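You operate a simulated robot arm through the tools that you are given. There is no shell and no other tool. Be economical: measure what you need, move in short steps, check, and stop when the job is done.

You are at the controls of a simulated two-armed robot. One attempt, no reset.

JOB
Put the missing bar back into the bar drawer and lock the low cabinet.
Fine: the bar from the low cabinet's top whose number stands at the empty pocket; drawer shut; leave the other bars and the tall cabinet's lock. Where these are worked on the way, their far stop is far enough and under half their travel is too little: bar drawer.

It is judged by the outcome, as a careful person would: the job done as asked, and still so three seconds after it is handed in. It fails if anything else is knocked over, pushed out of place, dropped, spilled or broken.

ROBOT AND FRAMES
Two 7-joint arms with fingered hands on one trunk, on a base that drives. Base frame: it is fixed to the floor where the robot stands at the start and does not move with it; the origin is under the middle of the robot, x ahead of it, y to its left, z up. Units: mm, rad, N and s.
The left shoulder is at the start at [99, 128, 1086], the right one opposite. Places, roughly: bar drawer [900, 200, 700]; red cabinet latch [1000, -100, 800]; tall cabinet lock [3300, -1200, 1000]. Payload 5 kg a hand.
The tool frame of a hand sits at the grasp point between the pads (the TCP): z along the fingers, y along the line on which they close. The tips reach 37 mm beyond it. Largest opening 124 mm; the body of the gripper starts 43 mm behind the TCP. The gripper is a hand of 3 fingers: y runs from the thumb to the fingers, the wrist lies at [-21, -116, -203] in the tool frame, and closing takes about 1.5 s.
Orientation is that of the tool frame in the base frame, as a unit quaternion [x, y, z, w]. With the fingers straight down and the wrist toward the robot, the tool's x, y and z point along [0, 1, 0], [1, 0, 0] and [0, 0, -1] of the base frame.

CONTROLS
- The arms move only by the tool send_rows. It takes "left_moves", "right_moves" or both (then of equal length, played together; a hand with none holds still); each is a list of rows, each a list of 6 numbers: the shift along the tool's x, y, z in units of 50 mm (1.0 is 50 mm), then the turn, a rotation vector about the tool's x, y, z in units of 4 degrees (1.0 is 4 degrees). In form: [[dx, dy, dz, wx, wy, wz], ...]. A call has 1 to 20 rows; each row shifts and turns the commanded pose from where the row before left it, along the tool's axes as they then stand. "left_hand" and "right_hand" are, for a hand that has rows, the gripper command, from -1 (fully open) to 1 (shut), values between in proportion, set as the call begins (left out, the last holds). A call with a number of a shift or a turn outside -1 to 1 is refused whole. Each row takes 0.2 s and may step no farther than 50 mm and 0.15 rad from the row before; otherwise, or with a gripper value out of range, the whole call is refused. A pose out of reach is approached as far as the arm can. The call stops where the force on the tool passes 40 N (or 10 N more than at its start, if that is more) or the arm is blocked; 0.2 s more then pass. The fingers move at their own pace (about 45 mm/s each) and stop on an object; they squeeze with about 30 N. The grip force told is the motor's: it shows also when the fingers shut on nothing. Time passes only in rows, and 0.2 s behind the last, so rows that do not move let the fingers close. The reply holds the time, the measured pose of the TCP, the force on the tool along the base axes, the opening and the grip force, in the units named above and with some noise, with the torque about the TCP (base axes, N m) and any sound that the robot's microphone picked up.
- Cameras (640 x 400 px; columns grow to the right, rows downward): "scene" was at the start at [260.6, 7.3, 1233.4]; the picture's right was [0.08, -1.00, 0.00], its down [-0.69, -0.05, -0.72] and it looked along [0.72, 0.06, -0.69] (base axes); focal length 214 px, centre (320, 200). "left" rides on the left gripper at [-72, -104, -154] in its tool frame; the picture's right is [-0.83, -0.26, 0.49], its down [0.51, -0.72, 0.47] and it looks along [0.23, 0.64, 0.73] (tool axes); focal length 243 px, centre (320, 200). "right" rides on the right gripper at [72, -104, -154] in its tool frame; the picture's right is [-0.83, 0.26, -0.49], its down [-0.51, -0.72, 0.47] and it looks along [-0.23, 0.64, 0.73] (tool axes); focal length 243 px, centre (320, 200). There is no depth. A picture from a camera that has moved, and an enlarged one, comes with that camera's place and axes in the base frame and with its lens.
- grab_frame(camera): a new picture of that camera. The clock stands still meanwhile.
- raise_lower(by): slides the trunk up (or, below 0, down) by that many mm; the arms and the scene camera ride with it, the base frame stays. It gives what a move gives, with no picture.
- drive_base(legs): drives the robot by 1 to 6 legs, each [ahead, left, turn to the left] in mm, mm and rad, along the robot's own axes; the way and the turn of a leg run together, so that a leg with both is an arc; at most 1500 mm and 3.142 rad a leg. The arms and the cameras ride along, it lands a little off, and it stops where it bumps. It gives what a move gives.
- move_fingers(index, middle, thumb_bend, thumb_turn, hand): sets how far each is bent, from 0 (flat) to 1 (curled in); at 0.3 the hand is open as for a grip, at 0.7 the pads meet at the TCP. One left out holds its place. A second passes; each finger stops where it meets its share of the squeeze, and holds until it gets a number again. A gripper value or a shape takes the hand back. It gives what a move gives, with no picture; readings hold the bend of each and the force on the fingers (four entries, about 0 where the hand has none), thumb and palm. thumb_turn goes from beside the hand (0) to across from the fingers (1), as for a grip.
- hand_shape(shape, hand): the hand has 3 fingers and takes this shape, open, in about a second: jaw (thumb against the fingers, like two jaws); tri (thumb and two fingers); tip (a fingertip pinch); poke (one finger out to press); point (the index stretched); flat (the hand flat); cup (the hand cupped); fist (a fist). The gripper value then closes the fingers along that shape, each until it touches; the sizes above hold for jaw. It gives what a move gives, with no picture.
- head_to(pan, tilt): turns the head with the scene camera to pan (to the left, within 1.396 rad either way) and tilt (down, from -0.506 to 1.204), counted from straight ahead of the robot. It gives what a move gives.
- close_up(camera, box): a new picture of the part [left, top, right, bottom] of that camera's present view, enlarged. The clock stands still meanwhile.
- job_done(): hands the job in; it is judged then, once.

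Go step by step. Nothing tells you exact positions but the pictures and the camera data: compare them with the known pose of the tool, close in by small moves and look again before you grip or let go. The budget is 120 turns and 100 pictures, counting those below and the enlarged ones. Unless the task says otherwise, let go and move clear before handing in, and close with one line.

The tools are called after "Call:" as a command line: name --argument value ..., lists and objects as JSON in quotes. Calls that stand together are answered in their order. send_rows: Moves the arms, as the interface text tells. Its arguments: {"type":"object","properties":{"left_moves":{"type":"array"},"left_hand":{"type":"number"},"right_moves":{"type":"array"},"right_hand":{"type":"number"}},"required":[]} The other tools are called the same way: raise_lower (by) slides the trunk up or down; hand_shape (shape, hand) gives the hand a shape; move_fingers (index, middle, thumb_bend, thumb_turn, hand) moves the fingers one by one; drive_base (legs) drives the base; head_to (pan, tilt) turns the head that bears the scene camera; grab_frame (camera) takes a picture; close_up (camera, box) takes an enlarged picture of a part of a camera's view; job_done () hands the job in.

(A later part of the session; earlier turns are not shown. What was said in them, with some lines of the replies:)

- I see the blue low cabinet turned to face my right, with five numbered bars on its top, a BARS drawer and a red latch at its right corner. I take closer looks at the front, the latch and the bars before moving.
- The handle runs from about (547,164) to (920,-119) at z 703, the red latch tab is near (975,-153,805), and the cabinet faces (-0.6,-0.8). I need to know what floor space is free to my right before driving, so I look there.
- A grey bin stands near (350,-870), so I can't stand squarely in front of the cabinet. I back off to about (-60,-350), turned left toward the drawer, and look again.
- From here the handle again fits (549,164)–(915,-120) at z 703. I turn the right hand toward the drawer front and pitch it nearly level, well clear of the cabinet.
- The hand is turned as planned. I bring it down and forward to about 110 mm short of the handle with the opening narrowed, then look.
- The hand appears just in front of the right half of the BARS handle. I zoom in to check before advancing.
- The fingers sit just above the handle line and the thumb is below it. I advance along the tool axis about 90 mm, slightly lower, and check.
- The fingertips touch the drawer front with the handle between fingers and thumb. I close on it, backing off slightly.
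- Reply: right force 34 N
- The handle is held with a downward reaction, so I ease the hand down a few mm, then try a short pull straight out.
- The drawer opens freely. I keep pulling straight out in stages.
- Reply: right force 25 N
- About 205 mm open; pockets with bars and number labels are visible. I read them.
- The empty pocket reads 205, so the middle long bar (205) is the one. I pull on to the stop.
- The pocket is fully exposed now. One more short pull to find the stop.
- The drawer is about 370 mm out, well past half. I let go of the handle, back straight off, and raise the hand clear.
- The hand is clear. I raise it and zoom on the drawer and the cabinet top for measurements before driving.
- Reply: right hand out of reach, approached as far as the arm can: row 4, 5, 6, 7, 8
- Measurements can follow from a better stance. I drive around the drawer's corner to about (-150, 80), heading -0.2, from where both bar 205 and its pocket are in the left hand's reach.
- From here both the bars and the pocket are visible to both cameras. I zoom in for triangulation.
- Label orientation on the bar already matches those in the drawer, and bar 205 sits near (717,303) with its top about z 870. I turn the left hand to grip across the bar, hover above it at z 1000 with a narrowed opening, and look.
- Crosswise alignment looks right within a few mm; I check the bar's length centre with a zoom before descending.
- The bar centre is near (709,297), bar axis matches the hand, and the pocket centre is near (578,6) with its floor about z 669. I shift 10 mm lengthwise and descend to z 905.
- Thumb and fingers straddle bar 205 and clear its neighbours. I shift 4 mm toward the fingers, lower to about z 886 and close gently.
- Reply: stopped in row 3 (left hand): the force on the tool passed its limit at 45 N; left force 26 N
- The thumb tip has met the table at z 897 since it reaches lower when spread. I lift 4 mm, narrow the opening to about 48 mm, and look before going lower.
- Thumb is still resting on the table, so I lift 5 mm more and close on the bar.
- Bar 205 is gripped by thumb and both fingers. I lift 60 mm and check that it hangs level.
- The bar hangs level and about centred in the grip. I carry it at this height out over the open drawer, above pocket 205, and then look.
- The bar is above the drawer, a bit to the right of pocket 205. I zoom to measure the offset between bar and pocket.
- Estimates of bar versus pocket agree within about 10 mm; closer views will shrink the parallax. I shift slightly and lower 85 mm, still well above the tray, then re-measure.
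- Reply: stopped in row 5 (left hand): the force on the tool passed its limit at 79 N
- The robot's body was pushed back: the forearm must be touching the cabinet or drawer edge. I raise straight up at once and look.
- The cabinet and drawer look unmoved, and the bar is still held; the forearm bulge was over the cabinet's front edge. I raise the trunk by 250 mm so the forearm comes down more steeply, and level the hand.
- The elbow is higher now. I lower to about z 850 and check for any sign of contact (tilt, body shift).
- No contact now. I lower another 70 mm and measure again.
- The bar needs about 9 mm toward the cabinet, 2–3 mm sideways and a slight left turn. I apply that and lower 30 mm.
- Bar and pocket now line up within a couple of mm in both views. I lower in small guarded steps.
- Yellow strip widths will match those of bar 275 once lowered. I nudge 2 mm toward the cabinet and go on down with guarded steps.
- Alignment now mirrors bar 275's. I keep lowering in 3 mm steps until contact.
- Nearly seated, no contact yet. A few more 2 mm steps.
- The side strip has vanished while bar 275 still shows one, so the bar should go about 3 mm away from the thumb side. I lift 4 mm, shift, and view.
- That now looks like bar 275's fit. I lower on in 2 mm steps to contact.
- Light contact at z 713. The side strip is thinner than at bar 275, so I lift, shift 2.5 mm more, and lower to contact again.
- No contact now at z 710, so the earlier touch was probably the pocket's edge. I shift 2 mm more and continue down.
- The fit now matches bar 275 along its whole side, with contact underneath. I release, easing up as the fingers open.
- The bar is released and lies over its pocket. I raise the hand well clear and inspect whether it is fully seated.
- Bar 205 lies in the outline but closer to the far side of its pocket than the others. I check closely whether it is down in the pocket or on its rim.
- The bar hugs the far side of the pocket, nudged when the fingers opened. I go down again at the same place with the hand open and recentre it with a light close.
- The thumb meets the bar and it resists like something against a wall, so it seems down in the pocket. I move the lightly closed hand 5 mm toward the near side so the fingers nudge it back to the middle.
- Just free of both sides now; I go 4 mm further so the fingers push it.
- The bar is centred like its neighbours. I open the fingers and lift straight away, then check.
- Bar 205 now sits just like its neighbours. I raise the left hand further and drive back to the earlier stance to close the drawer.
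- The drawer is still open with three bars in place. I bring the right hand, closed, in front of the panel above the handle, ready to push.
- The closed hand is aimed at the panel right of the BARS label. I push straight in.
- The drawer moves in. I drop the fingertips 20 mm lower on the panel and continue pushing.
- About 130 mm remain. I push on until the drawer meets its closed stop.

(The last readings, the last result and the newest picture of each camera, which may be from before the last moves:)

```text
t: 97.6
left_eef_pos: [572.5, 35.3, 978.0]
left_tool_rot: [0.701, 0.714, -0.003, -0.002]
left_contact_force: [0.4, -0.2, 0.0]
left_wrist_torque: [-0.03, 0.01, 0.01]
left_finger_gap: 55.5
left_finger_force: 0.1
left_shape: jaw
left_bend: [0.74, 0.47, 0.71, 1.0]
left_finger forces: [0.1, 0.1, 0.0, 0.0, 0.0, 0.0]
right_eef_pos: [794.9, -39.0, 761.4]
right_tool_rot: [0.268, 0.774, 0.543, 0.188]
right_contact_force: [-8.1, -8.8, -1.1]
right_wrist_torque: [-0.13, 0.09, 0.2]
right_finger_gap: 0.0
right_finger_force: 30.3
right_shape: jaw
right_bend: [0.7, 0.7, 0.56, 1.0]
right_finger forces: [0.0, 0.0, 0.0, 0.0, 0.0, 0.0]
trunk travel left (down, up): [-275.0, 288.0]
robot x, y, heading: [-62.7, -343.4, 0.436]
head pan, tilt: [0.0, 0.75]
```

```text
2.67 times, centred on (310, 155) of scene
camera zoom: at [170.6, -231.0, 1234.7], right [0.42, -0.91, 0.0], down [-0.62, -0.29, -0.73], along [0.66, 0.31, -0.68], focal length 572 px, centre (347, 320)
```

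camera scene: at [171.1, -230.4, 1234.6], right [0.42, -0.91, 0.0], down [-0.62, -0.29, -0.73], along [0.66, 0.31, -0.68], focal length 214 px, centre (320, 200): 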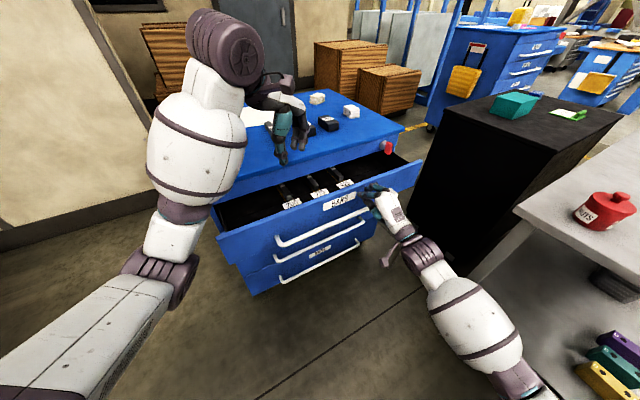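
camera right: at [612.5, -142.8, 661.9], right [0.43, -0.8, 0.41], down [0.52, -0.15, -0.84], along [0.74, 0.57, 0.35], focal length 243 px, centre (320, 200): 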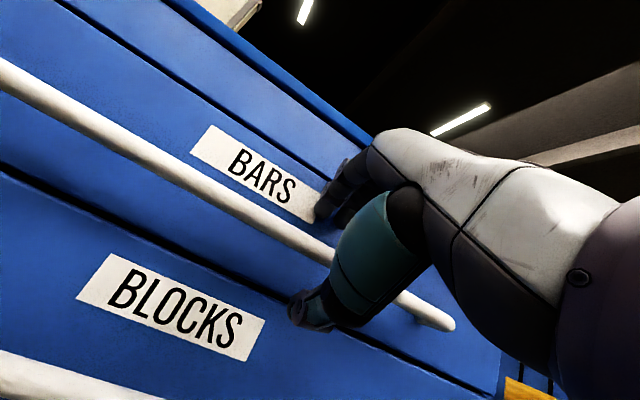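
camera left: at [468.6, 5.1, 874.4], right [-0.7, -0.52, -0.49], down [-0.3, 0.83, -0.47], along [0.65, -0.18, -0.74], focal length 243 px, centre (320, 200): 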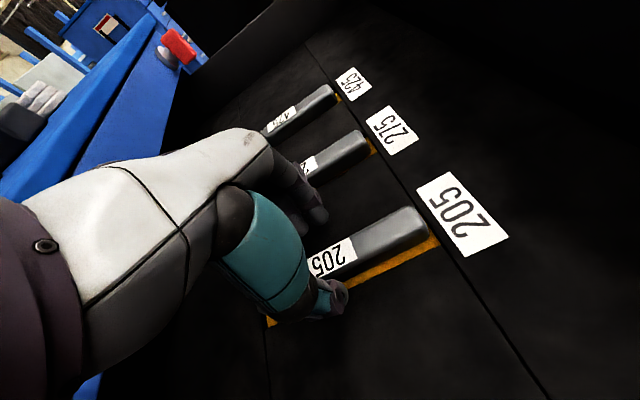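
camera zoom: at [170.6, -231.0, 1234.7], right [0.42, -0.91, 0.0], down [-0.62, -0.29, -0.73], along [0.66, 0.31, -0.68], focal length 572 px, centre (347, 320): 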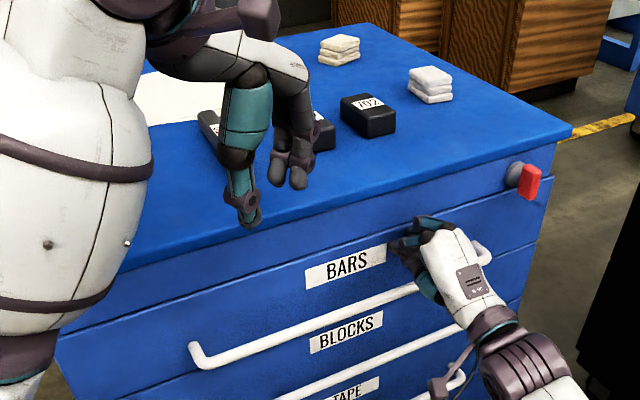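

The drawer looks closed with resistance felt; a final small push confirms it, then I back off.

Call:
send_rows --right_moves '[[0, 0.05, 0.14, 0, 0, 0], [0, 0.05, 0.14, 0, 0, 0], [0, 0, 0, 0, 0, 0]]'

Call:
send_rows --right_moves '[[0, -0.137, -0.376, 0, 0, 0], [0, -0.274, -0.752, 0, 0, 0], [0, -0.274, -0.752, 0, 0, 0], [0, -0.274, -0.752, 0, 0, 0], [0, 0, 0, 0, 0, 0]]'

Call:
close_up --camera "scene" --box '[310, 120, 422, 200]'

```text
t: 98.0
left_eef_pos: [571.5, 32.7, 978.7]
left_tool_rot: [0.702, 0.712, -0.003, -0.001]
left_contact_force: [0.8, 0.5, 0.8]
left_wrist_torque: [-0.02, 0.04, 0.0]
left_finger_gap: 55.3
left_finger_force: 0.0
left_shape: jaw
left_bend: [0.74, 0.47, 0.71, 1.0]
left_finger forces: [0.0, 0.0, 0.1, 0.1, 0.0, 0.1]
right_eef_pos: [795.8, -36.3, 764.0]
right_tool_rot: [0.267, 0.773, 0.544, 0.188]
right_contact_force: [-25.8, -21.4, 3.2]
right_wrist_torque: [-0.09, 0.26, 0.64]
right_finger_gap: 0.0
right_finger_force: 30.3
right_shape: jaw
right_bend: [0.7, 0.7, 0.56, 1.0]
right_finger forces: [0.0, 0.1, 0.0, 0.0, 0.0, 0.0]
trunk travel left (down, up): [-275.0, 288.0]
robot x, y, heading: [-62.6, -342.6, 0.434]
head pan, tilt: [0.0, 0.75]
stopped in row 1 (right hand): the force on the tool passed its limit at 47 N (the readings are from after the stop); the commanded pose is now the measured one
```

```text
t: 99.2
left_eef_pos: [573.1, 34.7, 976.5]
left_tool_rot: [0.701, 0.713, -0.004, -0.002]
left_contact_force: [0.3, 0.7, -0.2]
left_wrist_torque: [-0.01, -0.01, 0.0]
left_finger_gap: 55.6
left_finger_force: 0.0
left_shape: jaw
left_bend: [0.74, 0.47, 0.71, 1.0]
left_finger forces: [0.0, 0.0, 0.0, 0.0, 0.1, 0.1]
right_eef_pos: [710.6, -145.0, 762.2]
right_tool_rot: [0.268, 0.774, 0.542, 0.188]
right_contact_force: [-0.5, 0.8, 0.0]
right_wrist_torque: [0.01, 0.0, -0.02]
right_finger_gap: 0.0
right_finger_force: 30.3
right_shape: jaw
right_bend: [0.7, 0.7, 0.56, 1.0]
right_finger forces: [0.0, 0.0, 0.0, 0.1, 0.0, 0.0]
trunk travel left (down, up): [-275.0, 288.0]
robot x, y, heading: [-66.0, -339.7, 0.437]
head pan, tilt: [0.0, 0.75]
```

```text
5.00 times, centred on (366, 160) of scene
camera zoom: at [171.8, -229.9, 1234.3], right [0.42, -0.91, 0.0], down [-0.62, -0.29, -0.73], along [0.66, 0.31, -0.68], focal length 1072 px, centre (90, 400)
```

zoom: 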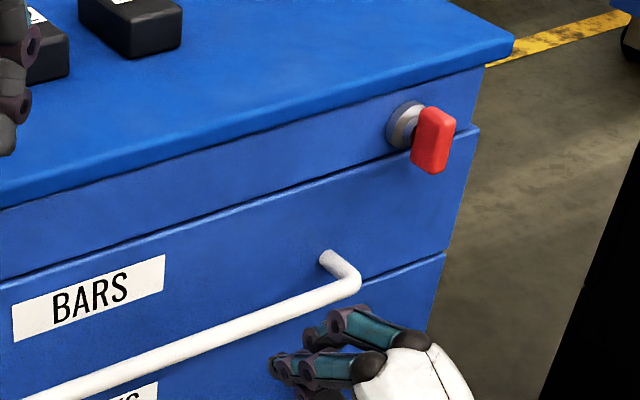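

The drawer is shut. Next the latch: I raise the left hand, back the right hand off while levelling it, and drive closer to the latch.

Call:
send_rows --right_moves '[[0, -0.27, -0.75, 0, 0, 0], [0, -0.27, -0.75, 0, 0, 0], [0, -0.27, -0.75, 0, 0, 0], [0, -0.1, -0.28, 0, 0, 0], [0, 0.47, -0.17, -1, 0, 0], [0, 0.47, -0.17, -1, 0, 0], [0, 0, 0, -1, 0, 0], [0, 0, 0, -1, 0, 0], [0, 0, 0, -1, 0, 0], [0, 0, 0, 0, 0, 0]]' --left_moves '[[0, 0, -0.5, 0, 0, 0], [0, 0, -0.5, 0, 0, 0], [0, 0, -0.5, 0, 0, 0], [0, 0, -0.5, 0, 0, 0], [0, 0, 0, 0, 0, 0], [0, 0, 0, 0, 0, 0], [0, 0, 0, 0, 0, 0], [0, 0, 0, 0, 0, 0], [0, 0, 0, 0, 0, 0], [0, 0, 0, 0, 0, 0]]' --right_hand -0.2

Call:
drive_base --legs '[[171, -69, 0]]'

Call:
grab_frame --camera "right"

Call:
grab_frame --camera "scene"

```text
t: 101.3
left_eef_pos: [573.4, 36.1, 1075.9]
left_tool_rot: [0.701, 0.713, -0.004, -0.003]
left_contact_force: [-0.5, -0.2, 0.5]
left_wrist_torque: [0.0, -0.01, 0.01]
left_finger_gap: 55.6
left_finger_force: 0.2
left_shape: jaw
left_bend: [0.74, 0.47, 0.71, 1.0]
left_finger forces: [0.0, 0.0, 0.0, 0.0, 0.0, 0.0]
right_eef_pos: [627.3, -251.1, 811.7]
right_tool_rot: [0.231, 0.667, 0.669, 0.232]
right_contact_force: [0.3, 0.2, -0.5]
right_wrist_torque: [-0.03, 0.02, 0.01]
right_finger_gap: 74.4
right_finger_force: 0.0
right_shape: jaw
right_bend: [0.73, 0.41, 0.65, 1.0]
right_finger forces: [0.0, 0.0, 0.0, 0.1, 0.1, 0.1]
trunk travel left (down, up): [-275.0, 288.0]
robot x, y, heading: [-67.2, -343.9, 0.431]
head pan, tilt: [0.0, 0.75]
```

```text
t: 102.9
left_eef_pos: [756.3, 46.3, 1075.1]
left_tool_rot: [0.7, 0.714, -0.004, -0.003]
left_contact_force: [0.2, -0.2, -0.1]
left_wrist_torque: [0.0, 0.02, 0.0]
left_finger_gap: 55.7
left_finger_force: 0.0
left_shape: jaw
left_bend: [0.74, 0.47, 0.71, 1.0]
left_finger forces: [0.0, 0.0, 0.1, 0.1, 0.0, 0.1]
right_eef_pos: [809.5, -239.6, 811.7]
right_tool_rot: [0.23, 0.667, 0.67, 0.231]
right_contact_force: [0.7, 0.0, -0.6]
right_wrist_torque: [-0.02, 0.0, 0.03]
right_finger_gap: 74.1
right_finger_force: 0.1
right_shape: jaw
right_bend: [0.73, 0.41, 0.65, 1.0]
right_finger forces: [0.0, 0.0, 0.0, 0.1, 0.0, 0.1]
trunk travel left (down, up): [-275.0, 288.0]
robot x, y, heading: [118.7, -328.3, 0.435]
head pan, tilt: [0.0, 0.75]
```

```text
14 pictures are left
camera right: at [658.2, -315.5, 706.5], right [0.35, -0.9, 0.26], down [0.69, 0.06, -0.72], along [0.63, 0.43, 0.64], focal length 243 px, centre (320, 200)
```

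right: 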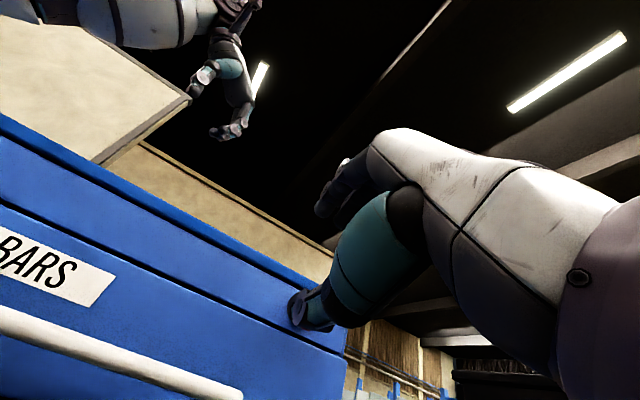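

```text
13 pictures are left
camera scene: at [353.2, -220.4, 1234.5], right [0.42, -0.91, 0.0], down [-0.62, -0.29, -0.73], along [0.66, 0.31, -0.68], focal length 214 px, centre (320, 200)
```

scene: 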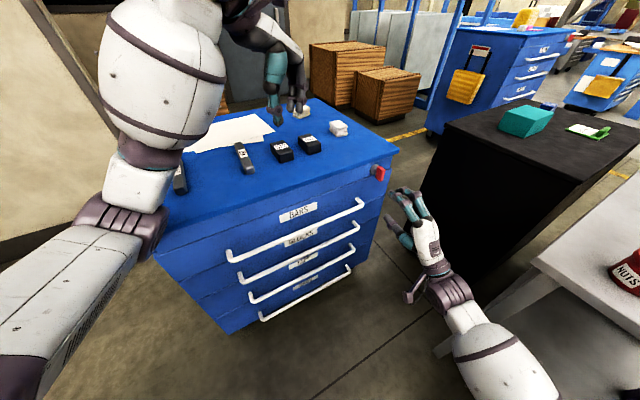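

Call:
close_up --camera "scene" --box '[355, 150, 411, 190]'

```text
10.00 times, centred on (383, 170) of scene
camera zoom: at [353.2, -220.4, 1234.5], right [0.42, -0.91, 0.0], down [-0.62, -0.29, -0.73], along [0.66, 0.31, -0.68], focal length 2145 px, centre (-310, 500)
```

zoom: 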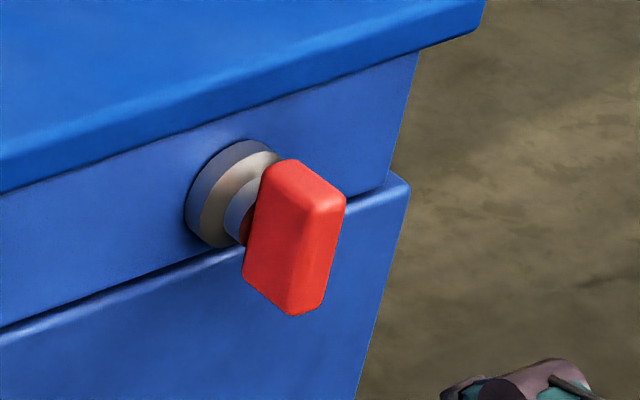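

The latch is an upright red bar knob, centre about (975,-155,804). I square the right hand to the face and roll it so that fingers and thumb will close across the knob.

Call:
send_rows --right_moves '[[0, 0, 0, 0, 0.43, 0], [0, 0, 0, 0, 0, -1], [0, 0, 0, 0, 0, -1], [0, 0, 0, 0, 0, -1], [0, 0, 0, 0, 0, -1], [0, 0, 0, 0, 0, -1], [0, 0, 0, 0, 0, -1], [0, 0, 0, 0, 0, -1], [0, 0, 0, 0, 0, -1], [0, 0, 0, 0, 0, -1], [0, 0, 0, 0, 0, -1], [0, 0, 0, 0, 0, -1], [0, 0, 0, 0, 0, -1], [0, 0, 0, 0, 0, -1], [0, 0, 0, 0, 0, -1], [0, 0, 0, 0, 0, -1], [0, 0, 0, 0, 0, -1], [0, 0, 0, 0, 0, -1], [0, 0, 0, 0, 0, -1], [0, 0, 0, 0, 0, 0]]'

Call:
send_rows --right_moves '[[0, 0, 0, 0, 0, -1], [0, 0, 0, 0, 0, -1], [0, 0, 0, 0, 0, -1], [0, 0, 0, 0, 0, -1], [0, 0, 0, 0, 0, -0.5], [0.05, -0.55, 0, 0, 0, 0], [0.05, -0.55, 0, 0, 0, 0], [0.05, -0.57, 0, 0, 0, 0], [0, 0, 0, 0, 0, 0]]'

Call:
close_up --camera "scene" --box '[340, 140, 452, 210]'

```text
t: 107.1
left_eef_pos: [754.8, 46.7, 1075.8]
left_tool_rot: [0.701, 0.713, -0.005, -0.002]
left_contact_force: [0.3, 0.3, 0.6]
left_wrist_torque: [-0.02, 0.01, 0.01]
left_finger_gap: 55.1
left_finger_force: 0.0
left_shape: jaw
left_bend: [0.74, 0.47, 0.71, 1.0]
left_finger forces: [0.0, 0.0, 0.0, 0.0, 0.0, 0.0]
right_eef_pos: [809.8, -240.3, 810.5]
right_tool_rot: [-0.217, 0.672, 0.414, 0.574]
right_contact_force: [0.5, 0.4, -0.3]
right_wrist_torque: [-0.03, 0.0, 0.01]
right_finger_gap: 74.3
right_finger_force: 0.1
right_shape: jaw
right_bend: [0.73, 0.41, 0.65, 1.0]
right_finger forces: [0.0, 0.0, 0.0, 0.1, 0.0, 0.0]
trunk travel left (down, up): [-275.0, 288.0]
robot x, y, heading: [113.4, -330.9, 0.439]
head pan, tilt: [0.0, 0.75]
```

```text
t: 109.3
left_eef_pos: [719.9, 66.3, 1089.0]
left_tool_rot: [0.698, 0.716, 0.001, 0.008]
left_contact_force: [-1.4, 0.1, 1.4]
left_wrist_torque: [-0.05, -0.09, -0.04]
left_finger_gap: 55.6
left_finger_force: 0.0
left_shape: jaw
left_bend: [0.74, 0.47, 0.71, 1.0]
left_finger forces: [0.1, 0.0, 0.0, 0.0, 0.0, 0.1]
right_eef_pos: [828.7, -254.7, 833.7]
right_tool_rot: [-0.332, 0.61, 0.334, 0.637]
right_contact_force: [-0.2, 0.0, -0.3]
right_wrist_torque: [0.0, 0.01, 0.0]
right_finger_gap: 74.5
right_finger_force: 0.0
right_shape: jaw
right_bend: [0.73, 0.41, 0.65, 1.0]
right_finger forces: [0.0, 0.0, 0.1, 0.0, 0.0, 0.0]
trunk travel left (down, up): [-275.0, 288.0]
robot x, y, heading: [107.4, -323.0, 0.443]
head pan, tilt: [0.0, 0.75]
stopped in row 9 (right hand): the arm was blocked; the commanded pose is now the measured one
```

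```text
5.71 times, centred on (396, 175) of scene
camera zoom: at [316.4, -201.8, 1239.5], right [0.43, -0.9, 0.02], down [-0.6, -0.3, -0.74], along [0.68, 0.31, -0.67], focal length 1226 px, centre (-114, 343)
```

zoom: 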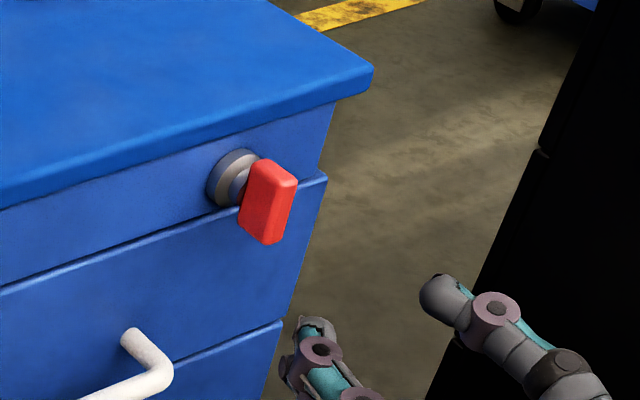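

The right arm was blocked, likely the elbow against the workbench to my right. I undo the sideways move and look there.

Call:
send_rows --right_moves '[[0, 0.5, 0, 0, 0, 0], [0, 0.5, 0, 0, 0, 0], [0, 0.4, 0, 0, 0, 0.5], [0, 0, 0, 0, 0, 1], [0, 0, 0, 0, 0, 1], [0, 0, 0, 0, 0, 1], [0, 0, 0, 0, 0, 1], [0, 0, 0, 0, 0, 0]]'

Call:
head_to --pan -0.9 --tilt 0.8

Call:
grab_frame --camera "scene"

```text
t: 111.1
left_eef_pos: [746.6, 53.4, 1075.6]
left_tool_rot: [0.699, 0.715, -0.005, -0.002]
left_contact_force: [-0.3, -0.2, 0.2]
left_wrist_torque: [0.04, 0.02, 0.01]
left_finger_gap: 55.7
left_finger_force: 0.1
left_shape: jaw
left_bend: [0.74, 0.47, 0.71, 1.0]
left_finger forces: [0.0, 0.0, 0.1, 0.0, 0.0, 0.1]
right_eef_pos: [795.2, -228.9, 811.4]
right_tool_rot: [-0.22, 0.666, 0.43, 0.569]
right_contact_force: [0.2, -0.3, 0.6]
right_wrist_torque: [-0.02, 0.0, 0.01]
right_finger_gap: 74.3
right_finger_force: 0.2
right_shape: jaw
right_bend: [0.73, 0.41, 0.65, 1.0]
right_finger forces: [0.0, 0.1, 0.0, 0.1, 0.1, 0.0]
trunk travel left (down, up): [-275.0, 288.0]
robot x, y, heading: [108.7, -326.1, 0.442]
head pan, tilt: [0.0, 0.75]
```

```text
t: 112.3
left_eef_pos: [747.8, 53.4, 1075.7]
left_tool_rot: [0.699, 0.715, -0.006, -0.002]
left_contact_force: [0.6, 0.5, 0.4]
left_wrist_torque: [-0.01, 0.02, -0.01]
left_finger_gap: 55.4
left_finger_force: 0.1
left_shape: jaw
left_bend: [0.74, 0.47, 0.71, 1.0]
left_finger forces: [0.1, 0.0, 0.0, 0.0, 0.0, 0.2]
right_eef_pos: [796.0, -230.0, 809.6]
right_tool_rot: [-0.22, 0.666, 0.429, 0.569]
right_contact_force: [-0.6, -0.1, 0.7]
right_wrist_torque: [0.04, 0.0, 0.0]
right_finger_gap: 74.2
right_finger_force: 0.0
right_shape: jaw
right_bend: [0.73, 0.41, 0.65, 1.0]
right_finger forces: [0.1, 0.0, 0.0, 0.0, 0.0, 0.1]
trunk travel left (down, up): [-275.0, 288.0]
robot x, y, heading: [109.6, -325.9, 0.444]
head pan, tilt: [-0.901, 0.799]
```

```text
10 pictures are left
camera scene: at [342.7, -284.8, 1230.5], right [-0.44, -0.9, 0.0], down [-0.64, 0.32, -0.7], along [0.63, -0.31, -0.72], focal length 214 px, centre (320, 200)
```

scene: 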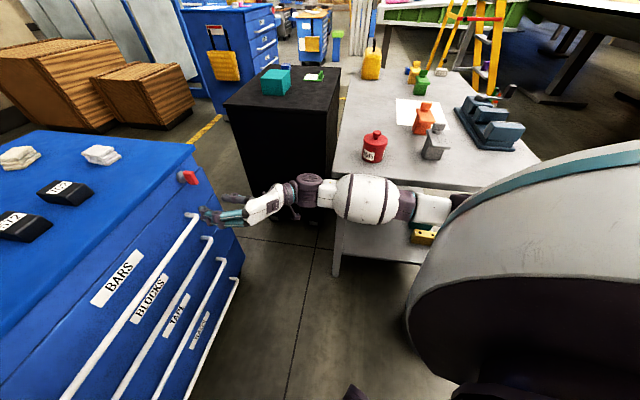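

The forearm was pressing the bench edge; nothing on the bench looks disturbed. I roll the hand the other way so the wrist comes to the cabinet side, away from the bench.

Call:
send_rows --right_moves '[[0, 0, 0, 0, 0, 1], [0, 0, 0, 0, 0, 1], [0, 0, 0, 0, 0, 1], [0, 0, 0, 0, 0, 1], [0, 0, 0, 0, 0, 1], [0, 0, 0, 0, 0, 1], [0, 0, 0, 0, 0, 1], [0, 0, 0, 0, 0, 1], [0, 0, 0, 0, 0, 1], [0, 0, 0, 0, 0, 1], [0, 0, 0, 0, 0, 1], [0, 0, 0, 0, 0, 1], [0, 0, 0, 0, 0, 1], [0, 0, 0, 0, 0, 1], [0, 0, 0, 0, 0, 1], [0, 0, 0, 0, 0, 1], [0, 0, 0, 0, 0, 1], [0, 0, 0, 0, 0, 1], [0, 0, 0, 0, 0, 1], [0, 0, 0, 0, 0, 1]]'

Call:
send_rows --right_moves '[[0, 0, 0, 0, 0, 1], [0, 0, 0, 0, 0, 1], [0, 0, 0, 0, 0, 1], [0, 0, 0, 0, 0, 1], [0, 0, 0, 0, 0, 1], [0, 0, 0, 0, 0, 1], [0, 0, 0, 0, 0, 1], [0, 0, 0, 0, 0, 1], [0, 0, 0, 0, 0, 1], [0, 0, 0, 0, 0, 1], [0, 0, 0, 0, 0, 1], [0, 0, 0, 0, 0, 1], [0, 0, 0, 0, 0, 1], [0, 0, 0, 0, 0, 1], [0, 0, 0, 0, 0, 1], [0, 0, 0, 0, 0, 1], [0, 0, 0, 0, 0, 1], [0, 0, 0, 0, 0, 0]]'

```text
t: 116.5
left_eef_pos: [747.2, 54.4, 1075.8]
left_tool_rot: [0.699, 0.715, -0.005, -0.002]
left_contact_force: [0.1, -0.5, -0.4]
left_wrist_torque: [-0.01, 0.0, -0.04]
left_finger_gap: 55.5
left_finger_force: 0.1
left_shape: jaw
left_bend: [0.74, 0.47, 0.71, 1.0]
left_finger forces: [0.0, 0.0, 0.0, 0.1, 0.1, 0.0]
right_eef_pos: [797.2, -230.0, 809.7]
right_tool_rot: [0.26, 0.652, 0.695, 0.159]
right_contact_force: [-0.2, 0.6, 0.0]
right_wrist_torque: [-0.01, 0.0, 0.03]
right_finger_gap: 74.4
right_finger_force: 0.1
right_shape: jaw
right_bend: [0.73, 0.41, 0.65, 1.0]
right_finger forces: [0.0, 0.0, 0.0, 0.0, 0.0, 0.0]
trunk travel left (down, up): [-275.0, 288.0]
robot x, y, heading: [106.8, -327.3, 0.443]
head pan, tilt: [-0.901, 0.799]
```

```text
t: 119.8
left_eef_pos: [747.5, 54.5, 1074.5]
left_tool_rot: [0.699, 0.715, -0.006, -0.003]
left_contact_force: [0.6, -1.0, -0.6]
left_wrist_torque: [-0.02, -0.01, -0.02]
left_finger_gap: 55.9
left_finger_force: 0.1
left_shape: jaw
left_bend: [0.74, 0.47, 0.71, 1.0]
left_finger forces: [0.0, 0.0, 0.0, 0.0, 0.0, 0.0]
right_eef_pos: [801.8, -251.8, 798.7]
right_tool_rot: [0.544, 0.498, 0.652, -0.178]
right_contact_force: [-0.2, 0.6, -0.3]
right_wrist_torque: [0.03, 0.0, -0.03]
right_finger_gap: 74.5
right_finger_force: 0.0
right_shape: jaw
right_bend: [0.73, 0.41, 0.65, 1.0]
right_finger forces: [0.1, 0.0, 0.0, 0.0, 0.0, 0.0]
trunk travel left (down, up): [-275.0, 288.0]
robot x, y, heading: [110.5, -323.2, 0.44]
head pan, tilt: [-0.901, 0.799]
stopped in row 16 (right hand): the arm was blocked; the commanded pose is now the measured one
```

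The roll also runs into a limit that way, so instead I will push the knob's end sideways with the closed fingertips. I roll the hand back to its natural pose, square it up, and shift the base a little left, away from the bench.

Call:
send_rows --right_moves '[[0, 0, 0, 0, 0, -1], [0, 0, 0, 0, 0, -1], [0, 0, 0, 0, 0, -1], [0, 0, 0, 0, 0, -1], [0, 0, 0, 0, 0, -1], [0, 0, 0, 0, 0, -1], [0, 0, 0, 0, 0, -1], [0, 0, 0, 0, 0, -1], [0, 0, 0, 0, 0, -1], [0, 0, 0, 0, 0, -1], [0, 0, 0, 0, 0, -1], [0, 0, 0, 0, 0, -1], [0, 0, 0, 0, 0, -1], [0, 0, 0, 0, 0, -1], [0, 0, 0, 0, 0, -1], [0, 0, 0, 0, 0, -0.75], [0, 0, 0, -0.63, -0.48, 0], [0, 0, 0, -0.63, -0.48, 0], [0, 0, 0, 0, 0, 0]]' --right_hand 1

Call:
drive_base --legs '[[0, 70, 0]]'

Call:
head_to --pan -0.15 --tilt 0.75

```text
t: 123.8
left_eef_pos: [747.7, 53.9, 1076.8]
left_tool_rot: [0.699, 0.715, -0.005, -0.002]
left_contact_force: [0.0, 0.1, -0.2]
left_wrist_torque: [0.0, -0.02, 0.0]
left_finger_gap: 55.5
left_finger_force: 0.1
left_shape: jaw
left_bend: [0.74, 0.47, 0.71, 1.0]
left_finger forces: [0.0, 0.0, 0.1, 0.0, 0.0, 0.0]
right_eef_pos: [802.4, -252.1, 799.8]
right_tool_rot: [0.217, 0.672, 0.672, 0.222]
right_contact_force: [0.2, 0.5, -0.4]
right_wrist_torque: [-0.01, -0.03, 0.02]
right_finger_gap: 0.0
right_finger_force: 30.4
right_shape: jaw
right_bend: [0.7, 0.7, 0.56, 1.0]
right_finger forces: [0.0, 0.0, 0.0, 0.0, 0.0, 0.1]
trunk travel left (down, up): [-275.0, 288.0]
robot x, y, heading: [109.7, -324.1, 0.44]
head pan, tilt: [-0.901, 0.799]
```

```text
t: 125.1
left_eef_pos: [718.0, 120.7, 1074.9]
left_tool_rot: [0.699, 0.715, -0.005, -0.003]
left_contact_force: [0.0, -0.1, -1.2]
left_wrist_torque: [-0.09, 0.04, -0.02]
left_finger_gap: 55.6
left_finger_force: 0.1
left_shape: jaw
left_bend: [0.74, 0.47, 0.71, 1.0]
left_finger forces: [0.0, 0.0, 0.0, 0.0, 0.1, 0.1]
right_eef_pos: [770.5, -186.6, 798.8]
right_tool_rot: [0.216, 0.673, 0.672, 0.222]
right_contact_force: [0.5, 0.4, 0.0]
right_wrist_torque: [0.02, -0.02, 0.01]
right_finger_gap: 0.1
right_finger_force: 29.9
right_shape: jaw
right_bend: [0.7, 0.7, 0.56, 1.0]
right_finger forces: [0.0, 0.1, 0.0, 0.0, 0.0, 0.1]
trunk travel left (down, up): [-275.0, 288.0]
robot x, y, heading: [78.6, -261.5, 0.445]
head pan, tilt: [-0.901, 0.799]
```

```text
t: 126.2
left_eef_pos: [716.5, 119.8, 1075.5]
left_tool_rot: [0.699, 0.715, -0.005, -0.001]
left_contact_force: [-0.3, 0.0, -0.4]
left_wrist_torque: [-0.02, 0.0, 0.0]
left_finger_gap: 55.5
left_finger_force: 0.0
left_shape: jaw
left_bend: [0.74, 0.47, 0.71, 1.0]
left_finger forces: [0.0, 0.0, 0.1, 0.0, 0.1, 0.0]
right_eef_pos: [772.2, -187.5, 799.6]
right_tool_rot: [0.217, 0.672, 0.672, 0.223]
right_contact_force: [0.6, 0.1, -1.1]
right_wrist_torque: [0.0, -0.01, 0.0]
right_finger_gap: 0.0
right_finger_force: 30.1
right_shape: jaw
right_bend: [0.7, 0.7, 0.56, 1.0]
right_finger forces: [0.0, 0.0, 0.0, 0.0, 0.0, 0.0]
trunk travel left (down, up): [-275.0, 288.0]
robot x, y, heading: [79.5, -261.1, 0.437]
head pan, tilt: [-0.15, 0.75]
```

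The hand is now square to the face. I bring the closed fingertips beside the knob, to its left and level with its upper end, and look.

Call:
send_rows --right_moves '[[-0.59, 0.14, 0, 0, 0, 0], [-0.59, 0.14, 0, 0, 0, 0], [-0.59, 0.13, 0, 0, 0, 0], [0, 0, 0.8, 0, 0, 0], [0, 0, 0.8, 0, 0, 0], [0, 0, 0.7, 0, 0, 0], [0, 0, 0, 0, 0, 0]]'

Call:
grab_frame --camera "scene"

```text
t: 127.8
left_eef_pos: [716.3, 118.2, 1075.9]
left_tool_rot: [0.699, 0.715, -0.004, -0.003]
left_contact_force: [-0.3, -0.7, -0.4]
left_wrist_torque: [0.02, 0.0, 0.0]
left_finger_gap: 55.5
left_finger_force: 0.1
left_shape: jaw
left_bend: [0.74, 0.47, 0.71, 1.0]
left_finger forces: [0.0, 0.1, 0.1, 0.0, 0.0, 0.0]
right_eef_pos: [909.6, -147.1, 822.9]
right_tool_rot: [0.216, 0.672, 0.673, 0.222]
right_contact_force: [-0.2, -0.1, 0.0]
right_wrist_torque: [-0.03, 0.0, 0.01]
right_finger_gap: 0.2
right_finger_force: 30.2
right_shape: jaw
right_bend: [0.7, 0.7, 0.56, 1.0]
right_finger forces: [0.1, 0.1, 0.0, 0.1, 0.0, 0.1]
trunk travel left (down, up): [-275.0, 288.0]
robot x, y, heading: [80.1, -261.4, 0.441]
head pan, tilt: [-0.15, 0.75]
```

```text
9 pictures are left
camera scene: at [318.9, -161.6, 1234.6], right [0.29, -0.96, 0.0], down [-0.65, -0.2, -0.73], along [0.7, 0.21, -0.68], focal length 214 px, centre (320, 200)
```

scene: 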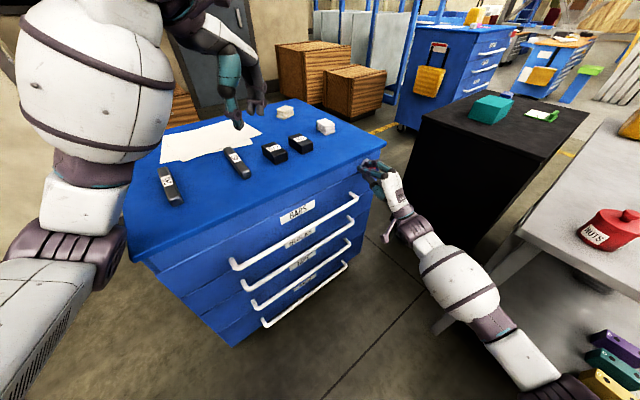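

The fingertips are just left of the knob. I push its upper end to the right in small guarded steps.

Call:
send_rows --right_moves '[[-0.2, 0, 0, 0, 0, 0], [-0.2, 0, 0, 0, 0, 0], [-0.2, 0, 0, 0, 0, 0], [-0.15, 0.03, 0, 0, 0, 0], [0, 0, 0, 0, 0, 0]]'

Call:
close_up --camera "scene" --box '[340, 140, 412, 190]'

```text
t: 129.0
left_eef_pos: [714.8, 120.8, 1075.9]
left_tool_rot: [0.699, 0.715, -0.005, -0.001]
left_contact_force: [0.8, -0.4, 0.1]
left_wrist_torque: [0.02, 0.02, 0.0]
left_finger_gap: 55.4
left_finger_force: 0.1
left_shape: jaw
left_bend: [0.74, 0.47, 0.71, 1.0]
left_finger forces: [0.0, 0.1, 0.0, 0.0, 0.0, 0.1]
right_eef_pos: [938.9, -167.2, 824.5]
right_tool_rot: [0.215, 0.672, 0.673, 0.223]
right_contact_force: [-12.3, 9.7, 7.6]
right_wrist_torque: [0.15, 0.05, 0.32]
right_finger_gap: 0.1
right_finger_force: 29.6
right_shape: jaw
right_bend: [0.7, 0.7, 0.57, 1.0]
right_finger forces: [0.0, 0.0, 0.0, 0.0, 0.1, 0.1]
trunk travel left (down, up): [-275.0, 288.0]
robot x, y, heading: [75.6, -263.0, 0.445]
head pan, tilt: [-0.15, 0.75]
```

```text
8.00 times, centred on (376, 165) of scene
camera zoom: at [317.1, -160.0, 1234.9], right [0.29, -0.96, 0.0], down [-0.65, -0.2, -0.73], along [0.7, 0.21, -0.68], focal length 1716 px, centre (-128, 480)
```

zoom: 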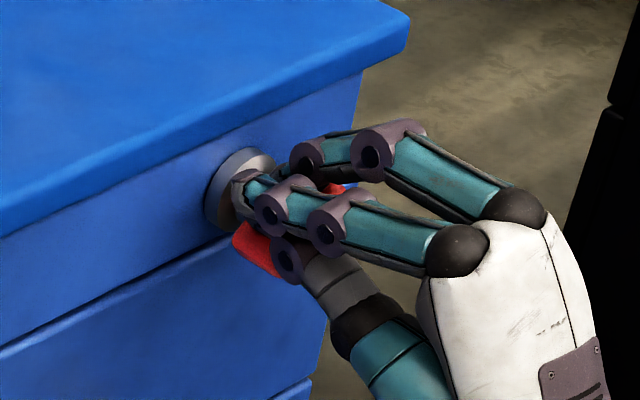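

The knob turns clockwise under the push. I follow its arc: right and slightly up, then over and down on its end.

Call:
send_rows --right_moves '[[-0.16, 0.08, 0, 0, 0, 0], [-0.16, 0.08, 0, 0, 0, 0], [-0.15, 0, 0, 0, 0, 0], [-0.15, -0.05, 0, 0, 0, 0], [-0.1, -0.1, 0, 0, 0, 0], [0, 0, 0, 0, 0, 0]]'

Call:
close_up --camera "scene" --box '[340, 140, 412, 190]'

```text
t: 130.4
left_eef_pos: [713.4, 119.1, 1077.9]
left_tool_rot: [0.699, 0.715, -0.003, -0.002]
left_contact_force: [-0.4, -1.0, 1.2]
left_wrist_torque: [-0.01, -0.05, -0.02]
left_finger_gap: 55.3
left_finger_force: 0.1
left_shape: jaw
left_bend: [0.74, 0.47, 0.71, 1.0]
left_finger forces: [0.0, 0.0, 0.0, 0.0, 0.0, 0.1]
right_eef_pos: [966.7, -189.9, 828.7]
right_tool_rot: [0.216, 0.671, 0.673, 0.224]
right_contact_force: [-6.1, 1.6, 25.1]
right_wrist_torque: [0.3, -0.07, 0.09]
right_finger_gap: 0.0
right_finger_force: 29.7
right_shape: jaw
right_bend: [0.7, 0.7, 0.57, 1.0]
right_finger forces: [0.1, 0.1, 0.0, 0.0, 0.1, 0.0]
trunk travel left (down, up): [-275.0, 288.0]
robot x, y, heading: [77.4, -261.2, 0.44]
head pan, tilt: [-0.15, 0.75]
```

```text
8.00 times, centred on (376, 165) of scene
camera zoom: at [315.7, -161.2, 1235.3], right [0.29, -0.96, 0.0], down [-0.65, -0.2, -0.73], along [0.7, 0.21, -0.68], focal length 1716 px, centre (-128, 480)
```

zoom: 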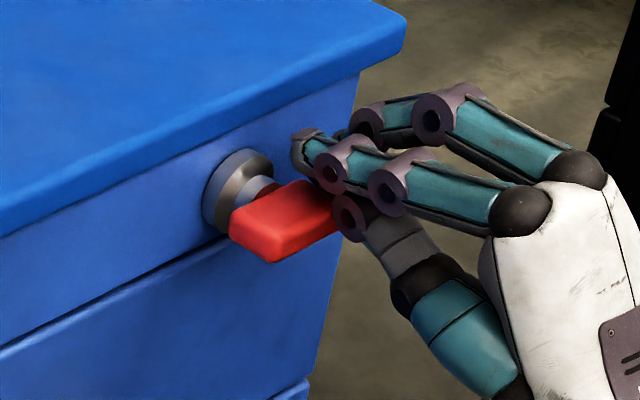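

The knob is about level. I press its end down a little more to reach the stop.

Call:
send_rows --right_moves '[[0, -0.08, 0, 0, 0, 0], [0, -0.08, 0, 0, 0, 0], [0, -0.08, 0, 0, 0, 0], [0, 0, 0, 0, 0, 0]]'

```text
t: 131.0
left_eef_pos: [714.8, 118.0, 1077.1]
left_tool_rot: [0.698, 0.716, -0.004, -0.003]
left_contact_force: [0.5, -0.2, -0.1]
left_wrist_torque: [-0.03, 0.02, -0.01]
left_finger_gap: 55.6
left_finger_force: 0.0
left_shape: jaw
left_bend: [0.74, 0.47, 0.71, 1.0]
left_finger forces: [0.0, 0.1, 0.0, 0.1, 0.0, 0.0]
right_eef_pos: [968.9, -192.6, 826.9]
right_tool_rot: [0.213, 0.667, 0.677, 0.224]
right_contact_force: [-11.3, -4.7, 20.7]
right_wrist_torque: [0.19, -0.05, 0.13]
right_finger_gap: 0.0
right_finger_force: 29.1
right_shape: jaw
right_bend: [0.7, 0.7, 0.59, 1.0]
right_finger forces: [0.1, 0.0, 0.1, 0.1, 0.0, 0.0]
trunk travel left (down, up): [-275.0, 288.0]
robot x, y, heading: [81.2, -262.0, 0.446]
head pan, tilt: [-0.15, 0.75]
stopped in row 3 (right hand): the force on the tool passed its limit at 41 N (the readings are from after the stop); the commanded pose is now the measured one
```

It meets a hard stop at 41 N: the knob is at its end. I lift off, back the hand away and check.

Call:
send_rows --right_moves '[[0, 0.15, 0, 0, 0, 0], [0, 0.1, -0.3, 0, 0, 0], [0, 0, -0.7, 0, 0, 0], [0, 0, -0.8, 0, 0, 0], [0, 0, -0.8, 0, 0, 0], [0, 0, 0, 0, 0, 0]]'

Call:
close_up --camera "scene" --box '[280, 130, 440, 230]'

```text
t: 132.4
left_eef_pos: [718.3, 118.8, 1075.4]
left_tool_rot: [0.699, 0.715, -0.005, -0.001]
left_contact_force: [0.8, 0.4, 0.2]
left_wrist_torque: [0.0, -0.02, 0.02]
left_finger_gap: 55.3
left_finger_force: 0.0
left_shape: jaw
left_bend: [0.74, 0.47, 0.71, 1.0]
left_finger forces: [0.0, 0.0, 0.0, 0.1, 0.1, 0.0]
right_eef_pos: [893.3, -294.6, 829.2]
right_tool_rot: [0.216, 0.67, 0.674, 0.224]
right_contact_force: [0.3, 0.1, 0.4]
right_wrist_torque: [0.02, 0.01, -0.03]
right_finger_gap: 0.0
right_finger_force: 29.7
right_shape: jaw
right_bend: [0.7, 0.7, 0.59, 1.0]
right_finger forces: [0.0, 0.0, 0.1, 0.0, 0.0, 0.1]
trunk travel left (down, up): [-275.0, 288.0]
robot x, y, heading: [78.9, -262.9, 0.446]
head pan, tilt: [-0.15, 0.75]
```

```text
4.00 times, centred on (360, 180) of scene
camera zoom: at [320.1, -160.4, 1234.3], right [0.29, -0.96, 0.0], down [-0.65, -0.2, -0.73], along [0.7, 0.21, -0.68], focal length 858 px, centre (160, 280)
```

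zoom: 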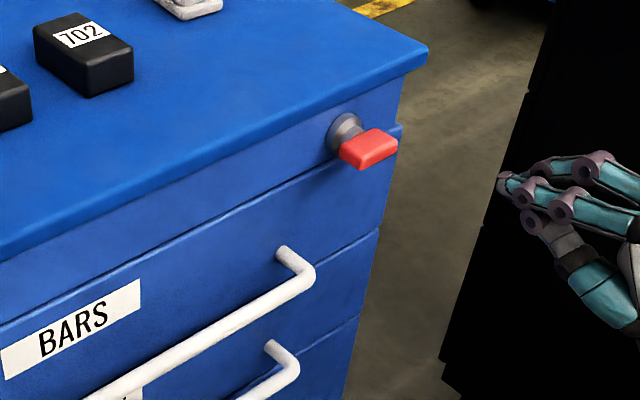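

Bar 205 is back in its pocket, the bar drawer is shut, the low cabinet's red latch is turned to its stop in the locked position, and both hands are clear; I did not tug the drawer to test the lock.

Call:
job_done

```text
The job is handed in.
```

I put bar 205 back in its pocket, shut the bar drawer and turned the low cabinet's red latch a quarter turn clockwise to a hard stop. I take that stop to be the locked position but didn't tug the drawer to test it. On the way, the left forearm pressed on the cabinet or drawer edge and the right one on the workbench. The views afterwards showed nothing moved or knocked over.
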